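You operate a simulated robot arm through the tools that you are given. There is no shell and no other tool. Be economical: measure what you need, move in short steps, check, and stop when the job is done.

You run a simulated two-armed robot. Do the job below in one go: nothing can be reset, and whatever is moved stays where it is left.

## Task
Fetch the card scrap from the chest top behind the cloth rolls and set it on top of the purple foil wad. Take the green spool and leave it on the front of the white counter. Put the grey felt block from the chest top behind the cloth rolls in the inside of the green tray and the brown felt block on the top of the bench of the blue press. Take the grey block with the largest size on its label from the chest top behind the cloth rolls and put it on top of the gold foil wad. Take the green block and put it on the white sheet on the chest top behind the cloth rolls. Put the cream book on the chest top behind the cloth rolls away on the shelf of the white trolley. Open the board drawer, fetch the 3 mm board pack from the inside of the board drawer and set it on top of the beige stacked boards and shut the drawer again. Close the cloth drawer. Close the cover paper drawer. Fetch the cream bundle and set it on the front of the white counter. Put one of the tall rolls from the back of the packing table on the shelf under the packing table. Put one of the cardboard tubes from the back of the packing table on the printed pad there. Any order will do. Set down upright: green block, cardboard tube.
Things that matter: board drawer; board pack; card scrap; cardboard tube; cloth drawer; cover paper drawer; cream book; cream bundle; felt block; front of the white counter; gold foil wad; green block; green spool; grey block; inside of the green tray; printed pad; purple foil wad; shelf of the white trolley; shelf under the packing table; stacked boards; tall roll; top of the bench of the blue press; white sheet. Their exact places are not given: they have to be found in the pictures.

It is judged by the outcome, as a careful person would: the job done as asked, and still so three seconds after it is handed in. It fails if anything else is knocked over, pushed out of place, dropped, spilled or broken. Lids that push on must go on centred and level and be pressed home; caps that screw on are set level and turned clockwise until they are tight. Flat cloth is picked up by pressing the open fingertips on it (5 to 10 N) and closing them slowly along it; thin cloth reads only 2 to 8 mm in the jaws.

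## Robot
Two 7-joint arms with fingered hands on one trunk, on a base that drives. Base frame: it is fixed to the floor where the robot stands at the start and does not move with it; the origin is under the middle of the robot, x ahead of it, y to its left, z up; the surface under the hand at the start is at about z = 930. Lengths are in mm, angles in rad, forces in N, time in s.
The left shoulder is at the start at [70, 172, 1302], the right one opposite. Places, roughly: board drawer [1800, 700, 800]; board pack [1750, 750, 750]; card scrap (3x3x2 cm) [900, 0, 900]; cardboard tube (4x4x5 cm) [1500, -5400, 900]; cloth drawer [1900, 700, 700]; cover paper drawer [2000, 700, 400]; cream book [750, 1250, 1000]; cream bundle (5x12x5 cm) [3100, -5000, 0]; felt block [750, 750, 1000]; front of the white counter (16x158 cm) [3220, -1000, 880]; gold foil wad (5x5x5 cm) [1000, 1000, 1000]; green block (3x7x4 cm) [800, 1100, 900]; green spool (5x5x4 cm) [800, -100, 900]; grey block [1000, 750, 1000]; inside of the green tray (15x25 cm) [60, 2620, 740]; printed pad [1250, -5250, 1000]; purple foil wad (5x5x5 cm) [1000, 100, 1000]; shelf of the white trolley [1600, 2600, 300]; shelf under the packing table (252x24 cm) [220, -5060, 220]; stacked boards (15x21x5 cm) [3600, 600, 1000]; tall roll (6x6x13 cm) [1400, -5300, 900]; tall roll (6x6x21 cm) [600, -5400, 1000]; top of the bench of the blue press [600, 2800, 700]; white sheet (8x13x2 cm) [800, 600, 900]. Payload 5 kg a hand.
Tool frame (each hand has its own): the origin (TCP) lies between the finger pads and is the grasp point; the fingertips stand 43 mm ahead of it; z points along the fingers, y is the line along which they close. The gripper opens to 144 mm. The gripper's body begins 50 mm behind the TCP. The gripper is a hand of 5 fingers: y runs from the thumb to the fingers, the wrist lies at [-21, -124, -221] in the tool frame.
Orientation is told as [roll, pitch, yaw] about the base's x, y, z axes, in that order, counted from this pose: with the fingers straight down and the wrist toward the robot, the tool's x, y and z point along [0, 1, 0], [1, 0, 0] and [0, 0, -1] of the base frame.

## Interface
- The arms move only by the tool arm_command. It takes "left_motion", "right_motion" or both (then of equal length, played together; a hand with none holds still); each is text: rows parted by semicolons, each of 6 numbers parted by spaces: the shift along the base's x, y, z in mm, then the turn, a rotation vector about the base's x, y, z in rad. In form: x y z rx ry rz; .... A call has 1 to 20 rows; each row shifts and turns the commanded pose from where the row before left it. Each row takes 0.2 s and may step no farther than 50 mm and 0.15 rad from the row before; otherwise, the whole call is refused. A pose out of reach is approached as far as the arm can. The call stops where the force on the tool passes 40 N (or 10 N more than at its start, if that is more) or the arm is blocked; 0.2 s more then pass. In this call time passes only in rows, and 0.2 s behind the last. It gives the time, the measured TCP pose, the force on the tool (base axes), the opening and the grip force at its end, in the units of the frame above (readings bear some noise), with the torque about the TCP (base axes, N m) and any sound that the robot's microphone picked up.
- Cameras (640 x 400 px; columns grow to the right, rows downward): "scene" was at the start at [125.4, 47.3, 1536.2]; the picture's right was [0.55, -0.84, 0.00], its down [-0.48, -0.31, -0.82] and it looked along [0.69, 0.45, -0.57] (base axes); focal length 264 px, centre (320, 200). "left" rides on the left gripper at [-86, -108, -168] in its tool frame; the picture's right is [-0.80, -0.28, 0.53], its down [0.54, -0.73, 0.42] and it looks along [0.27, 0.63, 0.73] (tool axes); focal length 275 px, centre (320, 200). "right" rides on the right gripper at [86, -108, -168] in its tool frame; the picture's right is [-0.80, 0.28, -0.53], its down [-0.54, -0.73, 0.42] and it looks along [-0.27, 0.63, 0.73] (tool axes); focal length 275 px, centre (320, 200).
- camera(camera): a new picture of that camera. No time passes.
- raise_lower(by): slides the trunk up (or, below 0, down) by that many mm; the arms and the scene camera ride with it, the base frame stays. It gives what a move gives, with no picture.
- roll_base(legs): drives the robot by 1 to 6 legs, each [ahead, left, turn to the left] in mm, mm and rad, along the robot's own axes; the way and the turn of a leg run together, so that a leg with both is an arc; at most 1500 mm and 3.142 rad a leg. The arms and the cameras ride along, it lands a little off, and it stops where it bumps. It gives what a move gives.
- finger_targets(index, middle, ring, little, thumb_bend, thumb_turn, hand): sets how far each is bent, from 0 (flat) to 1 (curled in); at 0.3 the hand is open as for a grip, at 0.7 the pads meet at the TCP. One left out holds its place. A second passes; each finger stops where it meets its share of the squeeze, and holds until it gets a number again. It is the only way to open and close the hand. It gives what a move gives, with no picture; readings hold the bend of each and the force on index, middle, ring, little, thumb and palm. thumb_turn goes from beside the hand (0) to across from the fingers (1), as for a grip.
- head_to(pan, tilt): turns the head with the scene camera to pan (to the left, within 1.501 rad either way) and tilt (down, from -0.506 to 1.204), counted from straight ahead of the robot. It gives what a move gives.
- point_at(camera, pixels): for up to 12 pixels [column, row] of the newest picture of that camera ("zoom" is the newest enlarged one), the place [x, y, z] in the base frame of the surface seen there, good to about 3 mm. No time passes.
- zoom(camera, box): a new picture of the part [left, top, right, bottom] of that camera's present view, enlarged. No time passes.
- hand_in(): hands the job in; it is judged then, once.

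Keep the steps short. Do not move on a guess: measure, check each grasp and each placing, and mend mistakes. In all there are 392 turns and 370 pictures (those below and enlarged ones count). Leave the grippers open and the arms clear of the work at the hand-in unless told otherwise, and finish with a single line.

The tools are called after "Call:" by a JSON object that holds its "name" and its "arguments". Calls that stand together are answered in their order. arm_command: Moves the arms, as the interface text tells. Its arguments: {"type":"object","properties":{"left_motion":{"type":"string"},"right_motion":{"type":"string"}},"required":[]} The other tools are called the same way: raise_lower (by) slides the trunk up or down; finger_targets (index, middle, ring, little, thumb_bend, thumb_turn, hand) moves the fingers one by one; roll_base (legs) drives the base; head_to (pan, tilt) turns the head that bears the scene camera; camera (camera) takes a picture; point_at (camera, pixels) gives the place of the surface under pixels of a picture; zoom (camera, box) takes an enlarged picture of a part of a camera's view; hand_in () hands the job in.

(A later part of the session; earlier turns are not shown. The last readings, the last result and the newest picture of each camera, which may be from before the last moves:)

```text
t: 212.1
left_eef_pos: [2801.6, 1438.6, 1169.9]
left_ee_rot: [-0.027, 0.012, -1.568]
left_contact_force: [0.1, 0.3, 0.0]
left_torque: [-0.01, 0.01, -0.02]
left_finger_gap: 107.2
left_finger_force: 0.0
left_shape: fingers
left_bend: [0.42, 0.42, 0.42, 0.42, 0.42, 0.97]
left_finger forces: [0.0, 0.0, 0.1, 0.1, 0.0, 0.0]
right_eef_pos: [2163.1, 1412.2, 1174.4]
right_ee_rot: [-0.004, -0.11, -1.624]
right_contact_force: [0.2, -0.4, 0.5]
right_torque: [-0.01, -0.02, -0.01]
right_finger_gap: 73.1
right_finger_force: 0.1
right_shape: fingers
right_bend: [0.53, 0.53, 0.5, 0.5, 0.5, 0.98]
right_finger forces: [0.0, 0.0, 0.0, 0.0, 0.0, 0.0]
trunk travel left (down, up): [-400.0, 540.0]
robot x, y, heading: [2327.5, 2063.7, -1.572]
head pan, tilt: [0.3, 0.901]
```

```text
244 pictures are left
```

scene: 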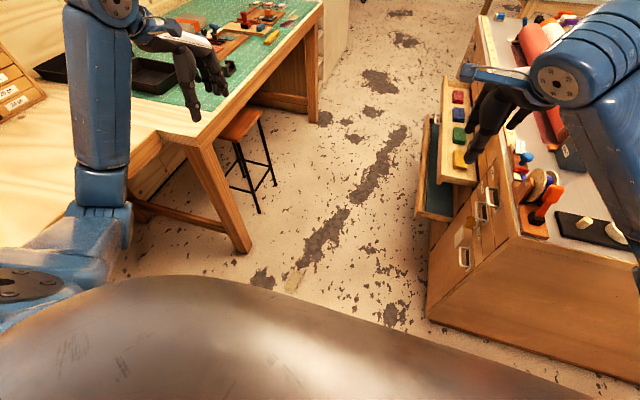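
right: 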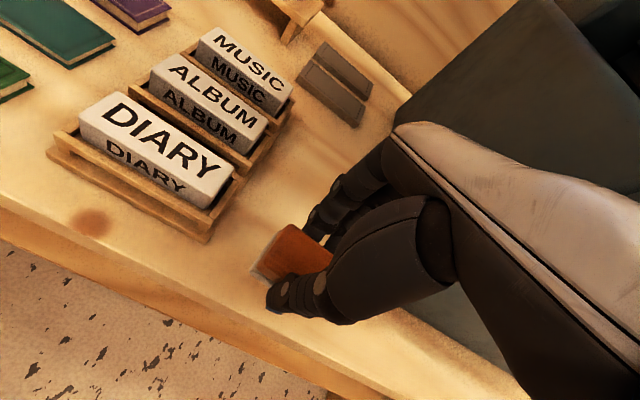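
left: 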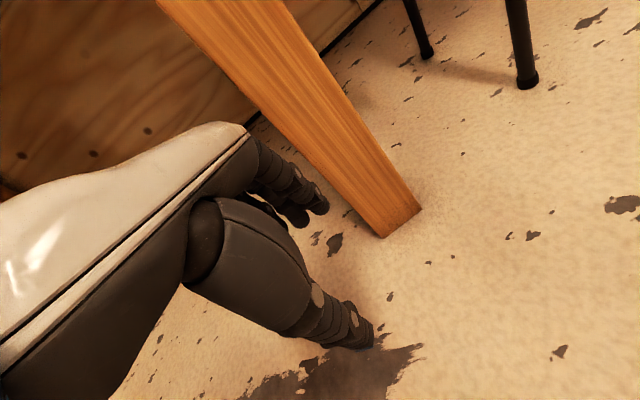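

I raise the trunk another 150 for clearance, then move to (2161,1818) and turn left to heading -0.175.

Call:
{"name": "raise_lower", "arguments": {"by": 150}}

Call:
{"name": "roll_base", "arguments": {"legs": [[247, -167, 0], [0, 0, 1.397]]}}

Call:
{"name": "head_to", "arguments": {"pan": -0.4, "tilt": 0.9}}

Call:
{"name": "camera", "arguments": {"camera": "scene"}}

```text
t: 213.8
left_eef_pos: [2802.4, 1439.4, 1319.2]
left_ee_rot: [-0.025, 0.013, -1.57]
left_contact_force: [-0.4, 0.3, 0.5]
left_torque: [-0.01, 0.03, 0.04]
left_finger_gap: 107.2
left_finger_force: 0.2
left_shape: fingers
left_bend: [0.42, 0.42, 0.42, 0.42, 0.42, 0.97]
left_finger forces: [0.0, 0.0, 0.0, 0.0, 0.0, 0.0]
right_eef_pos: [2164.4, 1413.0, 1324.7]
right_ee_rot: [-0.002, -0.111, -1.622]
right_contact_force: [-0.8, 0.3, 0.4]
right_torque: [-0.02, -0.06, -0.01]
right_finger_gap: 73.2
right_finger_force: 0.1
right_shape: fingers
right_bend: [0.53, 0.53, 0.5, 0.5, 0.5, 0.98]
right_finger forces: [0.1, 0.1, 0.1, 0.0, 0.1, 0.0]
trunk travel left (down, up): [-550.0, 390.0]
robot x, y, heading: [2324.8, 2065.9, -1.57]
head pan, tilt: [0.3, 0.901]
```

```text
t: 219.3
left_eef_pos: [2859.4, 2176.7, 1318.3]
left_ee_rot: [-0.024, 0.011, -0.179]
left_contact_force: [0.9, 0.2, 0.3]
left_torque: [-0.03, -0.02, 0.04]
left_finger_gap: 107.0
left_finger_force: 0.0
left_shape: fingers
left_bend: [0.42, 0.42, 0.42, 0.42, 0.42, 0.97]
left_finger forces: [0.1, 0.0, 0.0, 0.1, 0.0, 0.1]
right_eef_pos: [2769.8, 1544.7, 1324.1]
right_ee_rot: [-0.002, -0.111, -0.232]
right_contact_force: [0.7, 0.3, 0.4]
right_torque: [-0.02, -0.01, -0.01]
right_finger_gap: 73.1
right_finger_force: 0.0
right_shape: fingers
right_bend: [0.53, 0.53, 0.5, 0.5, 0.5, 0.98]
right_finger forces: [0.0, 0.1, 0.0, 0.1, 0.0, 0.0]
trunk travel left (down, up): [-550.0, 390.0]
robot x, y, heading: [2157.9, 1821.7, -0.177]
head pan, tilt: [0.3, 0.901]
```

```text
t: 220.4
left_eef_pos: [2859.2, 2177.3, 1319.2]
left_ee_rot: [-0.024, 0.011, -0.181]
left_contact_force: [0.0, -0.6, 0.1]
left_torque: [-0.02, 0.0, -0.02]
left_finger_gap: 107.3
left_finger_force: 0.1
left_shape: fingers
left_bend: [0.42, 0.42, 0.42, 0.42, 0.42, 0.97]
left_finger forces: [0.1, 0.0, 0.1, 0.0, 0.1, 0.0]
right_eef_pos: [2769.7, 1546.1, 1325.6]
right_ee_rot: [-0.003, -0.111, -0.231]
right_contact_force: [0.0, 0.9, -1.1]
right_torque: [0.0, 0.0, 0.01]
right_finger_gap: 73.4
right_finger_force: 0.0
right_shape: fingers
right_bend: [0.53, 0.53, 0.5, 0.5, 0.5, 0.98]
right_finger forces: [0.0, 0.0, 0.0, 0.0, 0.1, 0.0]
trunk travel left (down, up): [-550.0, 390.0]
robot x, y, heading: [2155.1, 1823.0, -0.182]
head pan, tilt: [-0.4, 0.901]
```

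```text
243 pictures are left
```

scene: 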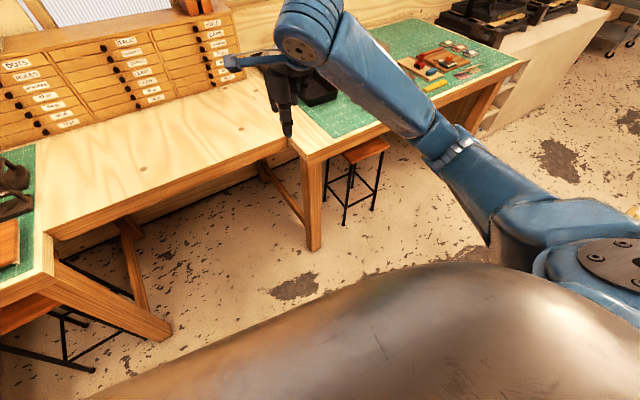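

Call:
{"name": "point_at", "arguments": {"camera": "scene", "pixels": [[45, 240], [40, 280], [170, 335], [285, 150], [305, 155], [440, 150], [455, 175], [500, 215], [467, 256], [595, 215]]}}

Call:
{"name": "head_to", "arguments": {"pan": 0.7, "tilt": 0.8}}

Call:
{"name": "camera", "arguments": {"camera": "scene"}}

```text
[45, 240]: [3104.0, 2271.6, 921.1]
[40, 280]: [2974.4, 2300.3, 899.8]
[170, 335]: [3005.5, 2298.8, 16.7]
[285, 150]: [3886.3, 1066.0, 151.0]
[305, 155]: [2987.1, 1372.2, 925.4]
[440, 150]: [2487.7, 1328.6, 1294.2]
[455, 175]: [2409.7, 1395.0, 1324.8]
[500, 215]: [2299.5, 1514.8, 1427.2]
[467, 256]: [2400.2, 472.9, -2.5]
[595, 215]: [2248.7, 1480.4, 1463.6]
```

```text
t: 221.7
left_eef_pos: [2860.0, 2177.4, 1318.2]
left_ee_rot: [-0.025, 0.012, -0.181]
left_contact_force: [1.4, 0.5, 0.4]
left_torque: [-0.01, 0.0, 0.01]
left_finger_gap: 107.3
left_finger_force: 0.0
left_shape: fingers
left_bend: [0.42, 0.42, 0.42, 0.42, 0.42, 0.97]
left_finger forces: [0.1, 0.1, 0.0, 0.0, 0.1, 0.0]
right_eef_pos: [2770.8, 1546.3, 1323.9]
right_ee_rot: [-0.001, -0.108, -0.232]
right_contact_force: [-0.6, -0.3, -0.9]
right_torque: [0.03, 0.05, -0.01]
right_finger_gap: 73.4
right_finger_force: 0.0
right_shape: fingers
right_bend: [0.53, 0.53, 0.5, 0.5, 0.5, 0.98]
right_finger forces: [0.1, 0.1, 0.0, 0.0, 0.0, 0.0]
trunk travel left (down, up): [-550.0, 390.0]
robot x, y, heading: [2157.4, 1824.6, -0.187]
head pan, tilt: [0.7, 0.799]
```

```text
242 pictures are left
```

scene: 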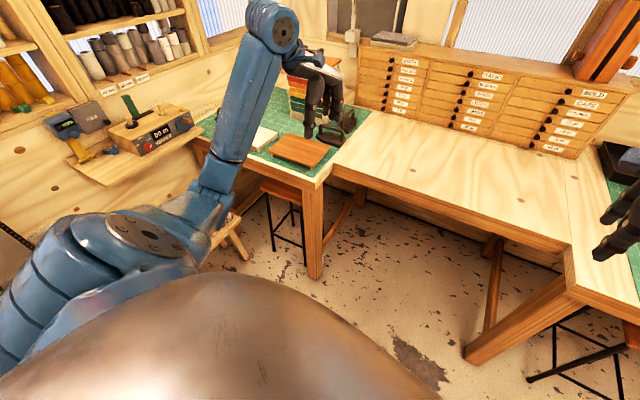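

Clear on both sides. Level the right hand and bring it above the book, then lower the trunk in steps.

Call:
{"name": "arm_command", "arguments": {"right_motion": "-27 -27 0 0.007 0.027 0.013; -27 -27 0 0.007 0.027 0.013; -27 -27 0 0.006 0.026 0.013; -26 -27 0 0.006 0.026 0.013"}}

Call:
{"name": "raise_lower", "arguments": {"by": -300}}

Call:
{"name": "head_to", "arguments": {"pan": -0.5, "tilt": 0.9}}

Call:
{"name": "camera", "arguments": {"camera": "scene"}}

Call:
{"name": "camera", "arguments": {"camera": "right"}}

```text
t: 222.7
left_eef_pos: [2857.4, 2175.3, 1320.1]
left_ee_rot: [-0.023, 0.011, -0.179]
left_contact_force: [-0.9, -0.3, 0.7]
left_torque: [0.02, -0.04, 0.03]
left_finger_gap: 107.5
left_finger_force: 0.1
left_shape: fingers
left_bend: [0.42, 0.42, 0.42, 0.42, 0.42, 0.97]
left_finger forces: [0.0, 0.1, 0.0, 0.0, 0.1, 0.0]
right_eef_pos: [2661.8, 1436.2, 1325.1]
right_ee_rot: [0.003, -0.001, -0.18]
right_contact_force: [0.4, -0.4, 0.4]
right_torque: [0.04, -0.05, 0.0]
right_finger_gap: 73.4
right_finger_force: 0.1
right_shape: fingers
right_bend: [0.53, 0.53, 0.5, 0.5, 0.5, 0.98]
right_finger forces: [0.0, 0.0, 0.0, 0.0, 0.1, 0.0]
trunk travel left (down, up): [-550.0, 390.0]
robot x, y, heading: [2159.4, 1823.0, -0.181]
head pan, tilt: [0.7, 0.799]
```

```text
t: 225.7
left_eef_pos: [2859.2, 2176.9, 1019.2]
left_ee_rot: [-0.025, 0.012, -0.18]
left_contact_force: [-0.6, -0.7, 0.4]
left_torque: [0.0, -0.01, 0.03]
left_finger_gap: 107.2
left_finger_force: 0.0
left_shape: fingers
left_bend: [0.42, 0.42, 0.42, 0.42, 0.42, 0.97]
left_finger forces: [0.0, 0.0, 0.0, 0.0, 0.1, 0.1]
right_eef_pos: [2663.0, 1437.1, 1025.1]
right_ee_rot: [0.002, -0.002, -0.181]
right_contact_force: [-0.1, 0.6, 0.4]
right_torque: [-0.02, -0.04, 0.0]
right_finger_gap: 73.0
right_finger_force: 0.0
right_shape: fingers
right_bend: [0.53, 0.53, 0.5, 0.5, 0.5, 0.98]
right_finger forces: [0.1, 0.1, 0.0, 0.0, 0.1, 0.0]
trunk travel left (down, up): [-250.0, 690.0]
robot x, y, heading: [2155.3, 1819.9, -0.178]
head pan, tilt: [0.7, 0.799]
```

```text
t: 227.1
left_eef_pos: [2858.4, 2178.3, 1019.5]
left_ee_rot: [-0.025, 0.012, -0.18]
left_contact_force: [-0.1, 0.4, -0.1]
left_torque: [-0.01, -0.03, 0.02]
left_finger_gap: 107.3
left_finger_force: 0.0
left_shape: fingers
left_bend: [0.42, 0.42, 0.42, 0.42, 0.42, 0.97]
left_finger forces: [0.0, 0.0, 0.0, 0.0, 0.0, 0.0]
right_eef_pos: [2663.7, 1437.5, 1025.1]
right_ee_rot: [0.001, -0.001, -0.183]
right_contact_force: [0.6, -0.1, -0.5]
right_torque: [-0.01, 0.02, 0.02]
right_finger_gap: 73.2
right_finger_force: 0.0
right_shape: fingers
right_bend: [0.53, 0.53, 0.5, 0.5, 0.5, 0.98]
right_finger forces: [0.0, 0.0, 0.1, 0.0, 0.0, 0.0]
trunk travel left (down, up): [-250.0, 690.0]
robot x, y, heading: [2154.3, 1824.1, -0.179]
head pan, tilt: [-0.499, 0.901]
```

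```text
241 pictures are left
```

scene: 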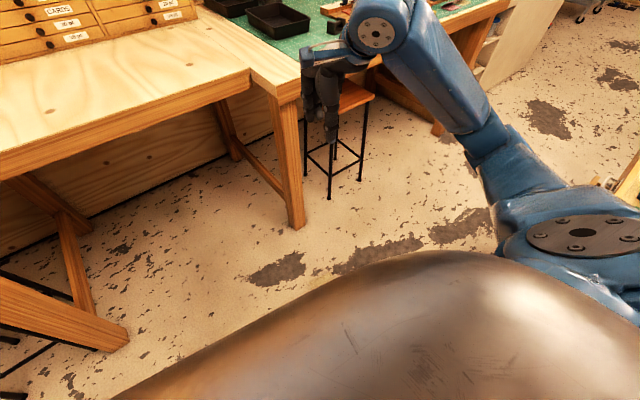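

```text
240 pictures are left
```

right: 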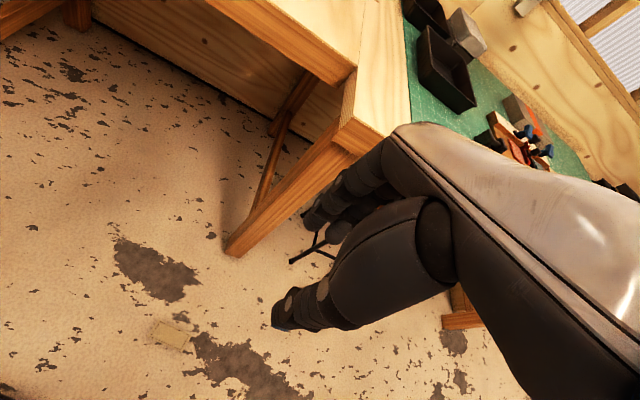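

Book visible at (170,335) in the right camera. Lower the rest and measure.

Call:
{"name": "raise_lower", "arguments": {"by": -250}}

Call:
{"name": "arm_command", "arguments": {"right_motion": "0 0 -45 0 0 0; 0 0 -45 0 0 0; 0 0 -45 0 0 0; 0 0 -45 0 0 0; 0 0 -45 0 0 0; 0 0 -45 0 0 0; 0 0 -45 0 0 0; 0 0 -45 0 0 0; 0 0 -45 0 0 0; 0 0 -45 0 0 0; 0 0 -45 0 0 0"}}

Call:
{"name": "camera", "arguments": {"camera": "right"}}

Call:
{"name": "camera", "arguments": {"camera": "scene"}}

```text
t: 229.7
left_eef_pos: [2858.8, 2177.7, 768.7]
left_ee_rot: [-0.023, 0.012, -0.179]
left_contact_force: [0.5, -0.7, 0.1]
left_torque: [0.0, 0.0, 0.0]
left_finger_gap: 107.2
left_finger_force: 0.2
left_shape: fingers
left_bend: [0.42, 0.42, 0.42, 0.42, 0.42, 0.97]
left_finger forces: [0.1, 0.2, 0.0, 0.1, 0.1, 0.1]
right_eef_pos: [2661.5, 1438.7, 775.4]
right_ee_rot: [0.002, -0.003, -0.183]
right_contact_force: [0.1, -0.3, -0.2]
right_torque: [0.01, -0.02, 0.02]
right_finger_gap: 73.4
right_finger_force: 0.0
right_shape: fingers
right_bend: [0.53, 0.53, 0.5, 0.5, 0.5, 0.98]
right_finger forces: [0.1, 0.0, 0.1, 0.1, 0.0, 0.1]
trunk travel left (down, up): [0.0, 940.0]
robot x, y, heading: [2161.7, 1820.2, -0.183]
head pan, tilt: [-0.499, 0.901]
```

```text
t: 232.1
left_eef_pos: [2859.2, 2178.3, 770.1]
left_ee_rot: [-0.024, 0.014, -0.179]
left_contact_force: [0.1, 0.2, -0.6]
left_torque: [0.01, -0.01, -0.01]
left_finger_gap: 107.2
left_finger_force: 0.1
left_shape: fingers
left_bend: [0.42, 0.42, 0.42, 0.42, 0.42, 0.97]
left_finger forces: [0.0, 0.0, 0.1, 0.0, 0.0, 0.1]
right_eef_pos: [2664.5, 1437.4, 280.9]
right_ee_rot: [0.001, -0.003, -0.181]
right_contact_force: [0.4, 0.5, 0.2]
right_torque: [0.01, -0.03, 0.04]
right_finger_gap: 73.5
right_finger_force: 0.1
right_shape: fingers
right_bend: [0.53, 0.53, 0.5, 0.5, 0.5, 0.98]
right_finger forces: [0.0, 0.0, 0.0, 0.0, 0.0, 0.0]
trunk travel left (down, up): [0.0, 940.0]
robot x, y, heading: [2158.9, 1823.8, -0.177]
head pan, tilt: [-0.499, 0.901]
```

```text
239 pictures are left
```

right: 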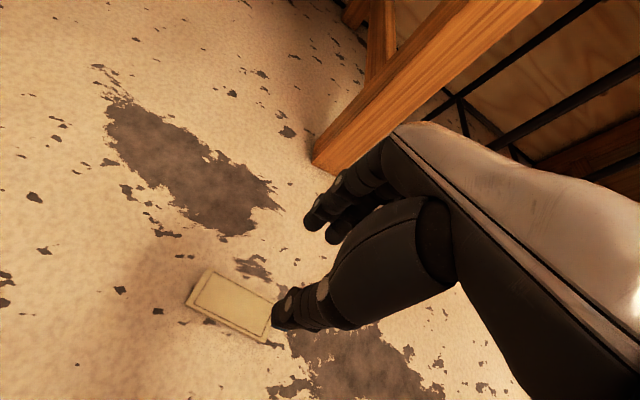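

```text
238 pictures are left
```

scene: 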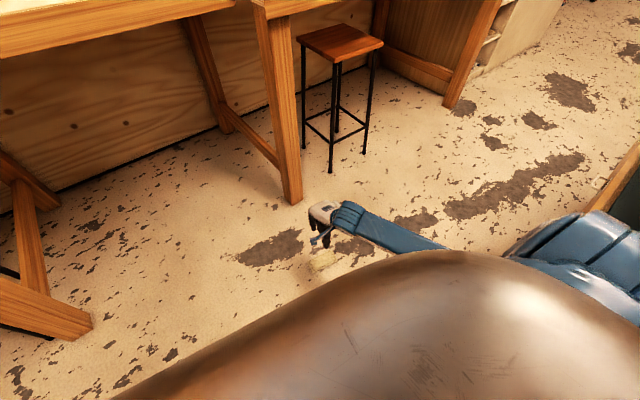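

Call:
{"name": "point_at", "arguments": {"camera": "right", "pixels": [[209, 272], [190, 301], [262, 338], [275, 305], [235, 305], [200, 285], [225, 318], [245, 292]]}}

```text
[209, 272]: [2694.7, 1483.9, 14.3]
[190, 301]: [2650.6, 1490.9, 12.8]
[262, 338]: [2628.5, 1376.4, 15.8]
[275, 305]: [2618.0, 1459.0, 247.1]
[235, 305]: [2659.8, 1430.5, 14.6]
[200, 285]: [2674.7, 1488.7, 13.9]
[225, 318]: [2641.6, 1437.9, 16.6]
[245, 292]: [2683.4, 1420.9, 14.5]
```

Book centre (2661,1429), axis matches the hand. Open and lower to TCP z≈50.

Call:
{"name": "finger_targets", "arguments": {"hand": "right", "index": 0.42, "middle": 0.42, "ring": 0.42, "little": 0.42, "thumb_bend": 0.42}}

Call:
{"name": "arm_command", "arguments": {"right_motion": "-1 4 -45 0 0 0; 0 0 -45 0 0 0; 0 0 -45 0 0 0; 0 0 -45 0 0 0; 0 0 -45 0 0 0; 0 0 -5 0 0 0"}}

Call:
{"name": "zoom", "arguments": {"camera": "right", "box": [180, 180, 380, 360]}}

```text
t: 233.1
left_eef_pos: [2858.6, 2177.2, 768.1]
left_ee_rot: [-0.025, 0.012, -0.18]
left_contact_force: [0.5, 0.3, 0.8]
left_torque: [0.0, 0.0, 0.02]
left_finger_gap: 107.2
left_finger_force: 0.0
left_shape: fingers
left_bend: [0.42, 0.42, 0.42, 0.42, 0.42, 0.97]
left_finger forces: [0.0, 0.0, 0.1, 0.0, 0.0, 0.0]
right_eef_pos: [2663.7, 1438.1, 280.0]
right_ee_rot: [0.002, -0.002, -0.181]
right_contact_force: [0.1, 0.1, 0.5]
right_torque: [0.01, -0.01, -0.02]
right_finger_gap: 107.0
right_finger_force: 0.0
right_shape: fingers
right_bend: [0.42, 0.42, 0.42, 0.42, 0.42, 0.98]
right_finger forces: [0.0, 0.0, 0.0, 0.0, 0.0, 0.0]
trunk travel left (down, up): [0.0, 940.0]
robot x, y, heading: [2156.4, 1822.7, -0.178]
head pan, tilt: [-0.499, 0.901]
```

```text
t: 234.5
left_eef_pos: [2859.3, 2178.0, 769.0]
left_ee_rot: [-0.025, 0.012, -0.18]
left_contact_force: [0.4, 0.3, 0.8]
left_torque: [0.01, 0.02, -0.04]
left_finger_gap: 107.3
left_finger_force: 0.1
left_shape: fingers
left_bend: [0.42, 0.42, 0.42, 0.42, 0.42, 0.97]
left_finger forces: [0.1, 0.1, 0.1, 0.0, 0.0, 0.0]
right_eef_pos: [2661.7, 1443.1, 49.7]
right_ee_rot: [0.002, -0.002, -0.18]
right_contact_force: [0.1, 0.6, 0.5]
right_torque: [-0.02, 0.03, 0.01]
right_finger_gap: 107.3
right_finger_force: 0.1
right_shape: fingers
right_bend: [0.42, 0.42, 0.42, 0.42, 0.42, 0.98]
right_finger forces: [0.0, 0.1, 0.0, 0.0, 0.0, 0.0]
trunk travel left (down, up): [0.0, 940.0]
robot x, y, heading: [2157.0, 1821.3, -0.182]
head pan, tilt: [-0.499, 0.901]
```

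```text
2.22 times, centred on (280, 270) of right
```

zoom: 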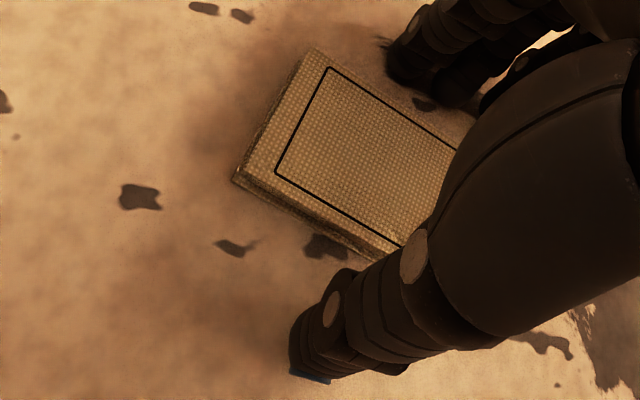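

Aligned. Close in two stages, moderately.

Call:
{"name": "finger_targets", "arguments": {"hand": "right", "index": 0.59, "middle": 0.59, "ring": 0.59, "little": 0.59, "thumb_bend": 0.59}}

Call:
{"name": "finger_targets", "arguments": {"hand": "right", "index": 0.66, "middle": 0.66, "ring": 0.66, "little": 0.66, "thumb_bend": 0.66}}

Call:
{"name": "arm_command", "arguments": {"right_motion": "0 0 10 0 0 0; 0 0 15 0 0 0"}}

Call:
{"name": "zoom", "arguments": {"camera": "right", "box": [180, 180, 380, 360]}}

```text
t: 235.5
left_eef_pos: [2860.4, 2178.1, 769.0]
left_ee_rot: [-0.027, 0.012, -0.179]
left_contact_force: [-1.0, 0.2, 0.2]
left_torque: [-0.02, -0.03, 0.02]
left_finger_gap: 107.1
left_finger_force: 0.1
left_shape: fingers
left_bend: [0.42, 0.42, 0.42, 0.42, 0.42, 0.97]
left_finger forces: [0.1, 0.0, 0.0, 0.1, 0.0, 0.0]
right_eef_pos: [2661.9, 1442.5, 49.5]
right_ee_rot: [0.001, 0.0, -0.18]
right_contact_force: [1.0, -0.4, -0.5]
right_torque: [-0.02, 0.03, 0.0]
right_finger_gap: 62.0
right_finger_force: 7.7
right_shape: fingers
right_bend: [0.56, 0.57, 0.58, 0.59, 0.54, 0.97]
right_finger forces: [3.4, 2.8, 1.3, 0.1, 7.7, 0.0]
trunk travel left (down, up): [0.0, 940.0]
robot x, y, heading: [2157.4, 1822.5, -0.179]
head pan, tilt: [-0.499, 0.901]
```

```text
t: 236.5
left_eef_pos: [2858.0, 2178.2, 769.0]
left_ee_rot: [-0.025, 0.012, -0.179]
left_contact_force: [-0.1, 1.1, 0.4]
left_torque: [0.02, -0.03, 0.01]
left_finger_gap: 107.3
left_finger_force: 0.1
left_shape: fingers
left_bend: [0.42, 0.42, 0.42, 0.42, 0.42, 0.97]
left_finger forces: [0.0, 0.1, 0.0, 0.0, 0.0, 0.0]
right_eef_pos: [2661.7, 1443.0, 48.7]
right_ee_rot: [0.002, -0.001, -0.182]
right_contact_force: [-1.5, 0.0, 0.7]
right_torque: [0.01, 0.01, 0.04]
right_finger_gap: 61.0
right_finger_force: 19.3
right_shape: fingers
right_bend: [0.59, 0.62, 0.63, 0.66, 0.54, 0.95]
right_finger forces: [8.7, 7.0, 3.4, 0.0, 19.6, 0.1]
trunk travel left (down, up): [0.0, 940.0]
robot x, y, heading: [2158.4, 1823.3, -0.182]
head pan, tilt: [-0.499, 0.901]
```

```text
t: 237.1
left_eef_pos: [2859.8, 2177.1, 768.3]
left_ee_rot: [-0.025, 0.012, -0.178]
left_contact_force: [0.8, 0.0, -0.5]
left_torque: [0.02, -0.01, 0.0]
left_finger_gap: 107.5
left_finger_force: 0.0
left_shape: fingers
left_bend: [0.42, 0.42, 0.42, 0.42, 0.42, 0.97]
left_finger forces: [0.1, 0.1, 0.1, 0.0, 0.0, 0.0]
right_eef_pos: [2661.2, 1442.5, 74.9]
right_ee_rot: [0.001, 0.0, -0.181]
right_contact_force: [0.0, 0.6, -1.0]
right_torque: [0.0, -0.01, -0.02]
right_finger_gap: 60.8
right_finger_force: 18.9
right_shape: fingers
right_bend: [0.59, 0.62, 0.63, 0.66, 0.54, 0.95]
right_finger forces: [9.2, 6.7, 3.0, 0.1, 19.3, 0.1]
trunk travel left (down, up): [0.0, 940.0]
robot x, y, heading: [2155.5, 1820.9, -0.178]
head pan, tilt: [-0.499, 0.901]
```

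```text
2.22 times, centred on (280, 270) of right
```

zoom: 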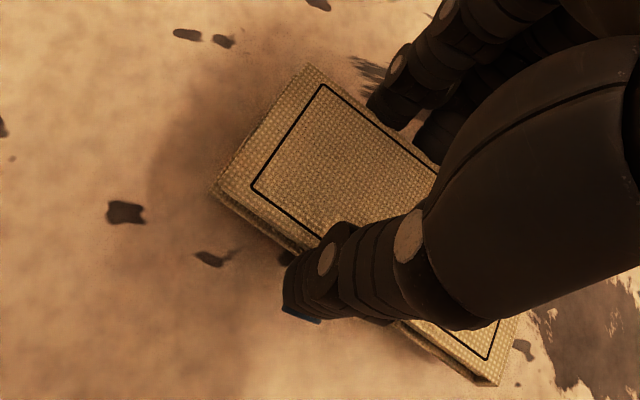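

Book gripped level. Raise it, and pull the left hand in and up to keep clear.

Call:
{"name": "arm_command", "arguments": {"left_motion": "-24 7 29 0 0 0; -24 7 29 0 0 0; -24 7 29 0 0 0; -24 7 29 0 0 0; -24 7 29 0 0 0; -24 7 29 0 0 0; -24 8 29 0 0 0; -21 8 29 0 0 0", "right_motion": "0 0 41 0 0 0; 0 0 41 0 0 0; 0 0 41 0 0 0; 0 0 41 0 0 0; 0 0 41 0 0 0; 0 0 41 0 0 0; 0 0 41 0 0 0; 0 0 41 0 0 0"}}

Call:
{"name": "camera", "arguments": {"camera": "right"}}

```text
t: 238.9
left_eef_pos: [2670.7, 2235.2, 1001.8]
left_ee_rot: [-0.024, 0.013, -0.18]
left_contact_force: [0.3, -0.2, -0.2]
left_torque: [-0.02, 0.0, 0.0]
left_finger_gap: 107.2
left_finger_force: 0.0
left_shape: fingers
left_bend: [0.42, 0.42, 0.42, 0.42, 0.42, 0.97]
left_finger forces: [0.0, 0.1, 0.0, 0.0, 0.1, 0.0]
right_eef_pos: [2661.7, 1442.0, 402.9]
right_ee_rot: [0.001, -0.001, -0.182]
right_contact_force: [-0.3, -0.2, -1.2]
right_torque: [0.01, -0.07, 0.0]
right_finger_gap: 61.0
right_finger_force: 18.7
right_shape: fingers
right_bend: [0.59, 0.62, 0.63, 0.66, 0.54, 0.95]
right_finger forces: [9.1, 6.7, 3.0, 0.1, 19.3, 0.1]
trunk travel left (down, up): [0.0, 940.0]
robot x, y, heading: [2156.7, 1821.6, -0.182]
head pan, tilt: [-0.499, 0.901]
```

```text
235 pictures are left
```

right: 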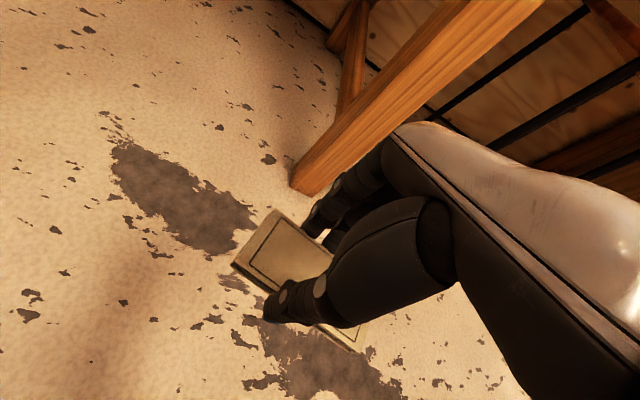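

Move to a roomier spot (2350,1700) and turn left to face +y.

Call:
{"name": "roll_base", "arguments": {"legs": [[212, -84, 0], [0, 0, 1.753]]}}

Call:
{"name": "head_to", "arguments": {"pan": 0.6, "tilt": 0.55}}

Call:
{"name": "camera", "arguments": {"camera": "scene"}}

```text
t: 244.8
left_eef_pos: [1854.0, 2137.4, 999.8]
left_ee_rot: [-0.026, 0.014, 1.567]
left_contact_force: [-0.5, -0.1, 1.0]
left_torque: [0.0, 0.02, -0.03]
left_finger_gap: 107.3
left_finger_force: 0.1
left_shape: fingers
left_bend: [0.42, 0.42, 0.42, 0.42, 0.42, 0.97]
left_finger forces: [0.0, 0.0, 0.0, 0.0, 0.0, 0.0]
right_eef_pos: [2638.2, 2267.2, 403.1]
right_ee_rot: [0.003, -0.002, 1.565]
right_contact_force: [0.2, -0.1, -0.8]
right_torque: [-0.02, -0.01, 0.01]
right_finger_gap: 60.3
right_finger_force: 18.0
right_shape: fingers
right_bend: [0.59, 0.62, 0.63, 0.66, 0.55, 0.95]
right_finger forces: [8.7, 6.5, 2.8, 0.0, 18.4, 0.1]
trunk travel left (down, up): [0.0, 940.0]
robot x, y, heading: [2352.5, 1700.7, 1.563]
head pan, tilt: [-0.499, 0.901]
```

```text
t: 246.1
left_eef_pos: [1854.1, 2136.9, 1000.9]
left_ee_rot: [-0.025, 0.011, 1.566]
left_contact_force: [-0.2, -0.4, 0.0]
left_torque: [0.01, 0.03, 0.0]
left_finger_gap: 107.2
left_finger_force: 0.0
left_shape: fingers
left_bend: [0.42, 0.42, 0.42, 0.42, 0.42, 0.97]
left_finger forces: [0.0, 0.1, 0.1, 0.0, 0.0, 0.1]
right_eef_pos: [2637.8, 2266.8, 403.3]
right_ee_rot: [0.002, -0.002, 1.563]
right_contact_force: [0.5, 0.3, -0.8]
right_torque: [0.02, 0.0, -0.03]
right_finger_gap: 60.5
right_finger_force: 17.8
right_shape: fingers
right_bend: [0.59, 0.62, 0.63, 0.66, 0.55, 0.95]
right_finger forces: [8.7, 6.5, 2.8, 0.0, 18.4, 0.1]
trunk travel left (down, up): [0.0, 940.0]
robot x, y, heading: [2350.1, 1702.8, 1.569]
head pan, tilt: [0.6, 0.55]
```

```text
234 pictures are left
```

scene: 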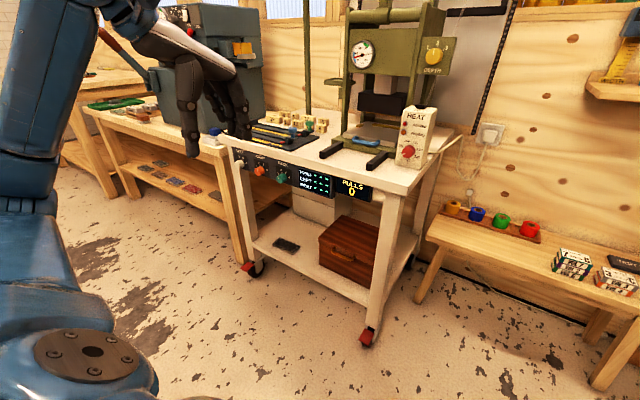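

Good view of the trolley shelf. Zoom and measure.

Call:
{"name": "zoom", "arguments": {"camera": "scene", "box": [220, 150, 420, 320]}}

Call:
{"name": "point_at", "arguments": {"camera": "scene", "pixels": [[287, 243], [260, 240], [300, 260], [325, 272], [345, 285], [275, 232], [300, 230], [322, 235], [252, 245], [378, 300], [240, 200], [300, 215]]}}

```text
2.35 times, centred on (320, 235) of scene
```

zoom: 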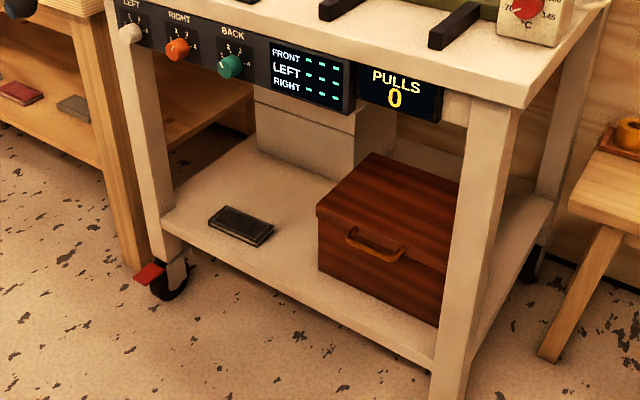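

```text
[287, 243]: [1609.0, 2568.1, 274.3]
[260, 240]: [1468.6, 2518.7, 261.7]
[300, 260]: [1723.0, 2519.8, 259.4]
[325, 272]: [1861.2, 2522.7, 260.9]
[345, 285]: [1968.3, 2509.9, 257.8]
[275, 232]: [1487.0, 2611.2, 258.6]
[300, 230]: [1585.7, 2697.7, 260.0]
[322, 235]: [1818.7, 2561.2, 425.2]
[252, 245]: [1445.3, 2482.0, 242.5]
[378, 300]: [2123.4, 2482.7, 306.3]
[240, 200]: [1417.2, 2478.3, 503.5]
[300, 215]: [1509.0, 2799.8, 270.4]
```

Call:
{"name": "zoom", "arguments": {"camera": "scene", "box": [240, 210, 340, 280]}}

Call:
{"name": "point_at", "arguments": {"camera": "zoom", "pixels": [[208, 190], [240, 155], [370, 215], [335, 255], [490, 310], [485, 170], [100, 170], [200, 250], [330, 300], [440, 350], [440, 270], [120, 210]]}}

```text
5.71 times, centred on (290, 245) of scene
```

zoom: 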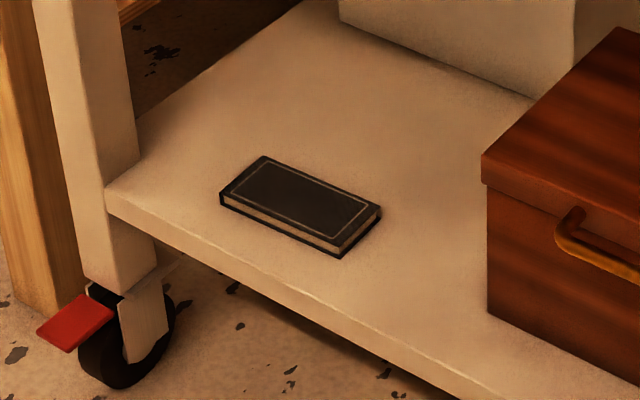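

```text
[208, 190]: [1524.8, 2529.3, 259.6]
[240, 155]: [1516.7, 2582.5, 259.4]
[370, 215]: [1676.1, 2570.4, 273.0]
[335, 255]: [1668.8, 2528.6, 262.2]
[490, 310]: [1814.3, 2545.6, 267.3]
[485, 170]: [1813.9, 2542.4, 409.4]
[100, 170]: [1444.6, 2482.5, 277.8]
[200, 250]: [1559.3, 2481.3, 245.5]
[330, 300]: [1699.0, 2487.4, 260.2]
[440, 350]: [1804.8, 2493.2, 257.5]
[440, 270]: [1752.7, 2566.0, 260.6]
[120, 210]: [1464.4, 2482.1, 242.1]
```

Call:
{"name": "point_at", "arguments": {"camera": "zoom", "pixels": [[345, 25], [440, 62], [530, 98], [560, 40], [360, 10], [300, 40], [420, 90], [480, 130], [250, 100], [350, 130]]}}

Call:
{"name": "point_at", "arguments": {"camera": "scene", "pixels": [[262, 172], [330, 195], [365, 205], [240, 163], [310, 200], [232, 160]]}}

```text
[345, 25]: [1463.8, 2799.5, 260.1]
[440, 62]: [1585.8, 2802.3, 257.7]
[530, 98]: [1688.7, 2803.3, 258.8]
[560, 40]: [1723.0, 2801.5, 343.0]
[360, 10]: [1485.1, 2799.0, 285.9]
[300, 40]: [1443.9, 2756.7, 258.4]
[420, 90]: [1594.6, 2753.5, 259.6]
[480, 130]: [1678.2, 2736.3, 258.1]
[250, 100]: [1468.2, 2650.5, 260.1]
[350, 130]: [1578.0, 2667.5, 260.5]
```

```text
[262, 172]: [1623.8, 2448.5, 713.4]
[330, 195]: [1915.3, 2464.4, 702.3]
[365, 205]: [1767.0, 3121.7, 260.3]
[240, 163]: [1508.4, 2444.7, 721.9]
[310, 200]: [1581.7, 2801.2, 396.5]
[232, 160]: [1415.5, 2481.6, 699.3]
```

Free shelf area behind the dark book: x 1440–1800, y 2600–2790, z 260. I retract the right hand 70 mm first, and the left 40, then drive to the trolley front.

Call:
{"name": "arm_command", "arguments": {"left_motion": "0 -20 0 0 0 0; 0 -20 0 0 0 0", "right_motion": "0 -35 0 0 0 0; 0 -35 0 0 0 0"}}

Call:
{"name": "roll_base", "arguments": {"legs": [[140, 0, 0], [0, 500, 0]]}}

Call:
{"name": "head_to", "arguments": {"pan": 0.0, "tilt": 0.7}}

Call:
{"name": "camera", "arguments": {"camera": "scene"}}

```text
t: 246.7
left_eef_pos: [1852.3, 2096.1, 1000.3]
left_ee_rot: [-0.024, 0.011, 1.568]
left_contact_force: [0.0, -0.1, -0.5]
left_torque: [0.03, 0.05, -0.03]
left_finger_gap: 107.5
left_finger_force: 0.0
left_shape: fingers
left_bend: [0.42, 0.42, 0.42, 0.42, 0.42, 0.97]
left_finger forces: [0.1, 0.0, 0.0, 0.0, 0.0, 0.0]
right_eef_pos: [2636.7, 2197.7, 403.2]
right_ee_rot: [0.002, -0.004, 1.563]
right_contact_force: [-1.0, -0.3, -1.1]
right_torque: [0.0, -0.03, -0.01]
right_finger_gap: 60.3
right_finger_force: 18.3
right_shape: fingers
right_bend: [0.59, 0.62, 0.63, 0.66, 0.55, 0.95]
right_finger forces: [8.7, 6.6, 2.9, 0.0, 18.6, 0.1]
trunk travel left (down, up): [0.0, 940.0]
robot x, y, heading: [2352.0, 1701.1, 1.56]
head pan, tilt: [0.6, 0.55]
```

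```text
t: 250.6
left_eef_pos: [1353.3, 2237.5, 1000.1]
left_ee_rot: [-0.025, 0.013, 1.57]
left_contact_force: [-1.1, -0.3, 0.2]
left_torque: [0.0, 0.0, -0.05]
left_finger_gap: 107.2
left_finger_force: 0.1
left_shape: fingers
left_bend: [0.42, 0.42, 0.42, 0.42, 0.42, 0.97]
left_finger forces: [0.0, 0.0, 0.0, 0.1, 0.1, 0.0]
right_eef_pos: [2138.0, 2340.1, 404.6]
right_ee_rot: [0.003, -0.001, 1.568]
right_contact_force: [-0.3, -0.4, -1.1]
right_torque: [0.04, 0.02, -0.02]
right_finger_gap: 60.4
right_finger_force: 18.8
right_shape: fingers
right_bend: [0.59, 0.62, 0.63, 0.66, 0.55, 0.95]
right_finger forces: [8.7, 6.7, 2.9, 0.1, 18.6, 0.0]
trunk travel left (down, up): [0.0, 940.0]
robot x, y, heading: [1852.9, 1845.6, 1.568]
head pan, tilt: [0.6, 0.55]
```

```text
t: 251.6
left_eef_pos: [1354.3, 2237.2, 1000.6]
left_ee_rot: [-0.023, 0.012, 1.57]
left_contact_force: [0.1, -0.9, -0.5]
left_torque: [-0.01, 0.01, -0.03]
left_finger_gap: 107.3
left_finger_force: 0.0
left_shape: fingers
left_bend: [0.42, 0.42, 0.42, 0.42, 0.42, 0.97]
left_finger forces: [0.1, 0.1, 0.0, 0.1, 0.0, 0.0]
right_eef_pos: [2138.7, 2340.4, 404.2]
right_ee_rot: [0.002, -0.002, 1.567]
right_contact_force: [0.1, 0.6, -1.0]
right_torque: [0.0, -0.01, 0.0]
right_finger_gap: 60.2
right_finger_force: 17.9
right_shape: fingers
right_bend: [0.59, 0.62, 0.63, 0.66, 0.55, 0.95]
right_finger forces: [8.7, 6.7, 2.8, 0.0, 18.6, 0.0]
trunk travel left (down, up): [0.0, 940.0]
robot x, y, heading: [1852.0, 1843.5, 1.57]
head pan, tilt: [0.0, 0.7]
```

```text
231 pictures are left
```

scene: 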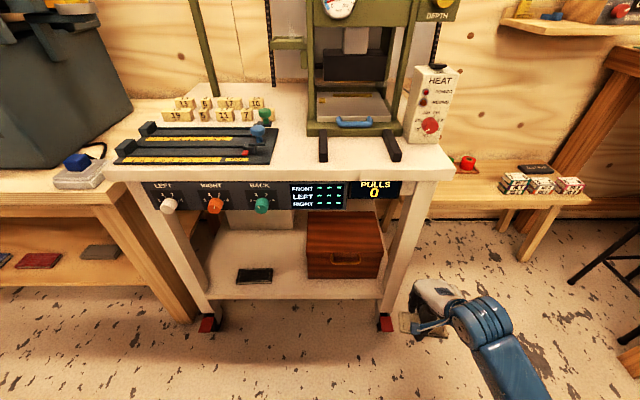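

Trolley is intact. Continue left 525 so the right hand is in front of the free area.

Call:
{"name": "roll_base", "arguments": {"legs": [[0, 525, 0]]}}

Call:
{"name": "head_to", "arguments": {"pan": -0.35, "tilt": 0.75}}

Call:
{"name": "camera", "arguments": {"camera": "scene"}}

Call:
{"name": "camera", "arguments": {"camera": "right"}}

```text
t: 254.7
left_eef_pos: [832.1, 2238.9, 1000.2]
left_ee_rot: [-0.027, 0.012, 1.571]
left_contact_force: [-0.6, 0.0, -0.5]
left_torque: [-0.04, -0.04, 0.03]
left_finger_gap: 107.2
left_finger_force: 0.0
left_shape: fingers
left_bend: [0.42, 0.42, 0.42, 0.42, 0.42, 0.97]
left_finger forces: [0.0, 0.0, 0.1, 0.1, 0.1, 0.1]
right_eef_pos: [1616.0, 2341.6, 402.3]
right_ee_rot: [0.003, -0.001, 1.568]
right_contact_force: [-0.7, 0.3, -1.1]
right_torque: [0.04, -0.04, -0.01]
right_finger_gap: 60.1
right_finger_force: 18.0
right_shape: fingers
right_bend: [0.59, 0.62, 0.63, 0.66, 0.55, 0.95]
right_finger forces: [8.7, 6.6, 2.9, 0.0, 18.6, 0.0]
trunk travel left (down, up): [0.0, 940.0]
robot x, y, heading: [1330.5, 1846.3, 1.568]
head pan, tilt: [0.0, 0.7]
```

```text
t: 255.5
left_eef_pos: [832.3, 2238.9, 1001.2]
left_ee_rot: [-0.023, 0.013, 1.569]
left_contact_force: [0.1, -0.2, 0.3]
left_torque: [0.0, 0.03, 0.0]
left_finger_gap: 107.3
left_finger_force: 0.1
left_shape: fingers
left_bend: [0.42, 0.42, 0.42, 0.42, 0.42, 0.97]
left_finger forces: [0.0, 0.1, 0.0, 0.0, 0.0, 0.1]
right_eef_pos: [1616.0, 2341.4, 402.8]
right_ee_rot: [0.002, -0.002, 1.568]
right_contact_force: [1.4, -0.5, -1.4]
right_torque: [-0.01, 0.03, 0.01]
right_finger_gap: 60.4
right_finger_force: 18.1
right_shape: fingers
right_bend: [0.59, 0.62, 0.63, 0.66, 0.55, 0.95]
right_finger forces: [8.6, 6.6, 2.9, 0.0, 18.5, 0.1]
trunk travel left (down, up): [0.0, 940.0]
robot x, y, heading: [1328.9, 1844.8, 1.567]
head pan, tilt: [-0.351, 0.75]
```

```text
230 pictures are left
```

scene: 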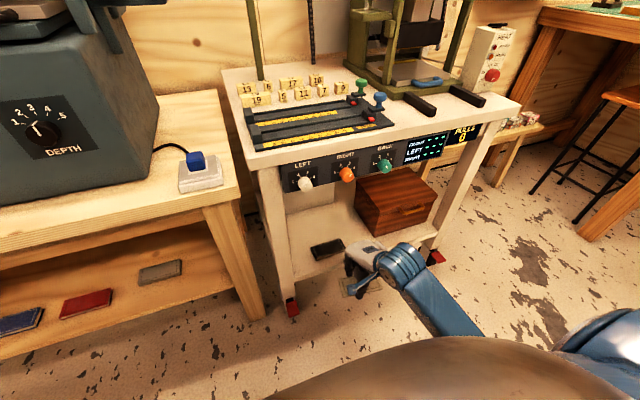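

```text
229 pictures are left
```

right: 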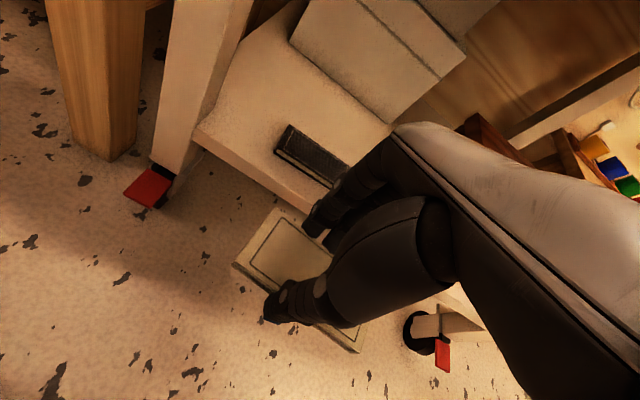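

Lower to z≈335 (below the control panel) and slide in over the dark book to y≈2665.

Call:
{"name": "arm_command", "arguments": {"right_motion": "0 0 -35 0 0 0; 0 0 -32 0 0 0; 0 40 0 0 0 0; 0 40 0 0 0 0; 0 40 0 0 0 0; 0 40 0 0 0 0"}}

Call:
{"name": "camera", "arguments": {"camera": "right"}}

Call:
{"name": "camera", "arguments": {"camera": "scene"}}

```text
t: 256.9
left_eef_pos: [831.7, 2239.6, 1000.7]
left_ee_rot: [-0.026, 0.013, 1.569]
left_contact_force: [-0.1, -0.1, 1.0]
left_torque: [0.02, -0.03, 0.0]
left_finger_gap: 107.5
left_finger_force: 0.0
left_shape: fingers
left_bend: [0.42, 0.42, 0.42, 0.42, 0.42, 0.97]
left_finger forces: [0.0, 0.0, 0.1, 0.0, 0.0, 0.1]
right_eef_pos: [1617.2, 2503.7, 336.1]
right_ee_rot: [0.001, 0.0, 1.568]
right_contact_force: [0.6, -0.4, -0.5]
right_torque: [-0.01, 0.02, 0.03]
right_finger_gap: 60.5
right_finger_force: 18.0
right_shape: fingers
right_bend: [0.59, 0.62, 0.64, 0.66, 0.55, 0.95]
right_finger forces: [8.8, 6.5, 2.9, 0.1, 18.7, 0.0]
trunk travel left (down, up): [0.0, 940.0]
robot x, y, heading: [1327.4, 1849.0, 1.565]
head pan, tilt: [-0.351, 0.75]
```

```text
228 pictures are left
```

right: 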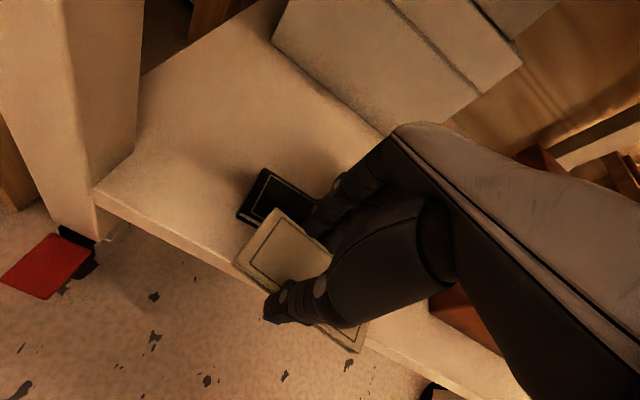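

```text
227 pictures are left
```

scene: 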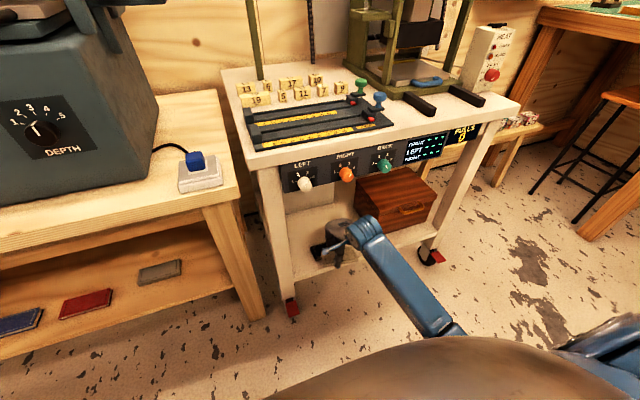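

Clear. Continue inward 160 mm.

Call:
{"name": "arm_command", "arguments": {"right_motion": "0 40 0 0 0 0; 0 40 0 0 0 0; 0 40 0 0 0 0; 0 40 0 0 0 0"}}

Call:
{"name": "camera", "arguments": {"camera": "right"}}

Call:
{"name": "camera", "arguments": {"camera": "scene"}}

```text
t: 257.9
left_eef_pos: [831.8, 2239.8, 1000.2]
left_ee_rot: [-0.025, 0.013, 1.569]
left_contact_force: [0.4, 0.7, -0.1]
left_torque: [-0.02, -0.01, -0.03]
left_finger_gap: 107.2
left_finger_force: 0.0
left_shape: fingers
left_bend: [0.42, 0.42, 0.42, 0.42, 0.42, 0.97]
left_finger forces: [0.0, 0.1, 0.1, 0.1, 0.0, 0.0]
right_eef_pos: [1616.1, 2662.4, 335.3]
right_ee_rot: [0.001, -0.001, 1.567]
right_contact_force: [0.6, -0.3, -1.5]
right_torque: [0.03, 0.05, 0.02]
right_finger_gap: 60.1
right_finger_force: 18.7
right_shape: fingers
right_bend: [0.59, 0.62, 0.64, 0.66, 0.55, 0.95]
right_finger forces: [8.8, 6.4, 2.7, 0.1, 18.5, 0.0]
trunk travel left (down, up): [0.0, 940.0]
robot x, y, heading: [1330.6, 1843.7, 1.565]
head pan, tilt: [-0.351, 0.75]
```

```text
226 pictures are left
```

right: 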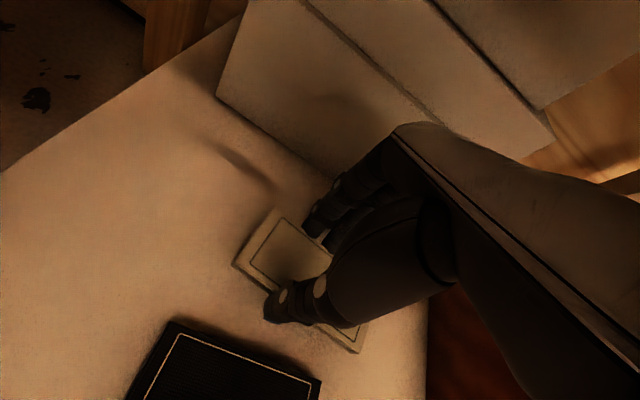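

```text
225 pictures are left
```

scene: 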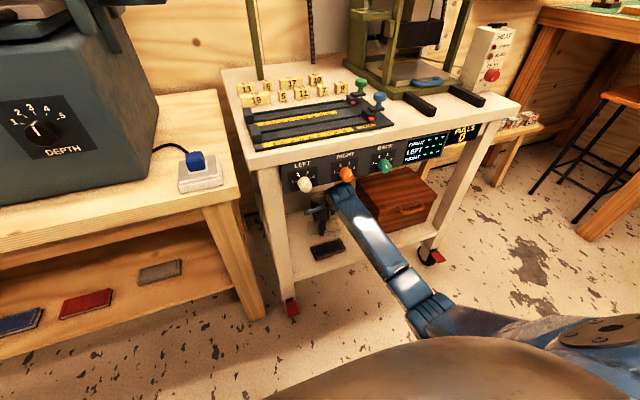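

Over the free area behind the dark book. Lower to the shelf.

Call:
{"name": "arm_command", "arguments": {"right_motion": "0 0 -10 0 0 0; 0 0 -10 0 0 0"}}

Call:
{"name": "arm_command", "arguments": {"right_motion": "0 0 -4 0 0 0"}}

Call:
{"name": "arm_command", "arguments": {"right_motion": "0 0 -2.5 0 0 0"}}

```text
t: 258.5
left_eef_pos: [831.7, 2239.2, 1000.8]
left_ee_rot: [-0.025, 0.014, 1.57]
left_contact_force: [0.1, -0.1, 0.4]
left_torque: [-0.01, 0.02, -0.03]
left_finger_gap: 107.1
left_finger_force: 0.0
left_shape: fingers
left_bend: [0.42, 0.42, 0.42, 0.42, 0.42, 0.97]
left_finger forces: [0.0, 0.0, 0.0, 0.0, 0.0, 0.0]
right_eef_pos: [1615.5, 2662.0, 315.2]
right_ee_rot: [0.001, 0.0, 1.569]
right_contact_force: [-0.4, -0.4, -0.2]
right_torque: [0.01, 0.02, -0.02]
right_finger_gap: 60.3
right_finger_force: 18.3
right_shape: fingers
right_bend: [0.59, 0.62, 0.64, 0.66, 0.55, 0.95]
right_finger forces: [8.8, 6.4, 2.7, 0.0, 18.5, 0.0]
trunk travel left (down, up): [0.0, 940.0]
robot x, y, heading: [1332.6, 1846.9, 1.564]
head pan, tilt: [-0.351, 0.75]
```

```text
t: 258.9
left_eef_pos: [831.4, 2240.2, 1001.1]
left_ee_rot: [-0.024, 0.013, 1.57]
left_contact_force: [-0.7, 0.3, -0.2]
left_torque: [0.02, -0.02, 0.01]
left_finger_gap: 107.3
left_finger_force: 0.0
left_shape: fingers
left_bend: [0.42, 0.42, 0.42, 0.42, 0.42, 0.97]
left_finger forces: [0.0, 0.0, 0.1, 0.0, 0.1, 0.0]
right_eef_pos: [1616.5, 2662.7, 310.7]
right_ee_rot: [0.002, 0.0, 1.567]
right_contact_force: [-0.8, 1.1, -1.1]
right_torque: [0.01, 0.02, -0.02]
right_finger_gap: 60.4
right_finger_force: 18.1
right_shape: fingers
right_bend: [0.59, 0.62, 0.64, 0.66, 0.55, 0.95]
right_finger forces: [8.8, 6.3, 2.8, 0.1, 18.5, 0.0]
trunk travel left (down, up): [0.0, 940.0]
robot x, y, heading: [1333.8, 1841.7, 1.567]
head pan, tilt: [-0.351, 0.75]
```

```text
t: 259.3
left_eef_pos: [832.0, 2239.6, 1000.7]
left_ee_rot: [-0.027, 0.011, 1.571]
left_contact_force: [-0.4, -0.1, 0.5]
left_torque: [0.03, 0.02, 0.0]
left_finger_gap: 107.0
left_finger_force: 0.1
left_shape: fingers
left_bend: [0.42, 0.42, 0.42, 0.42, 0.42, 0.97]
left_finger forces: [0.0, 0.1, 0.0, 0.0, 0.0, 0.1]
right_eef_pos: [1616.2, 2662.5, 310.3]
right_ee_rot: [0.0, -0.001, 1.567]
right_contact_force: [0.4, -0.2, 0.7]
right_torque: [-0.1, -0.01, 0.02]
right_finger_gap: 60.2
right_finger_force: 18.4
right_shape: fingers
right_bend: [0.59, 0.62, 0.64, 0.66, 0.55, 0.95]
right_finger forces: [8.5, 6.3, 3.2, 0.1, 18.7, 0.0]
trunk travel left (down, up): [0.0, 940.0]
robot x, y, heading: [1327.9, 1842.9, 1.571]
head pan, tilt: [-0.351, 0.75]
```

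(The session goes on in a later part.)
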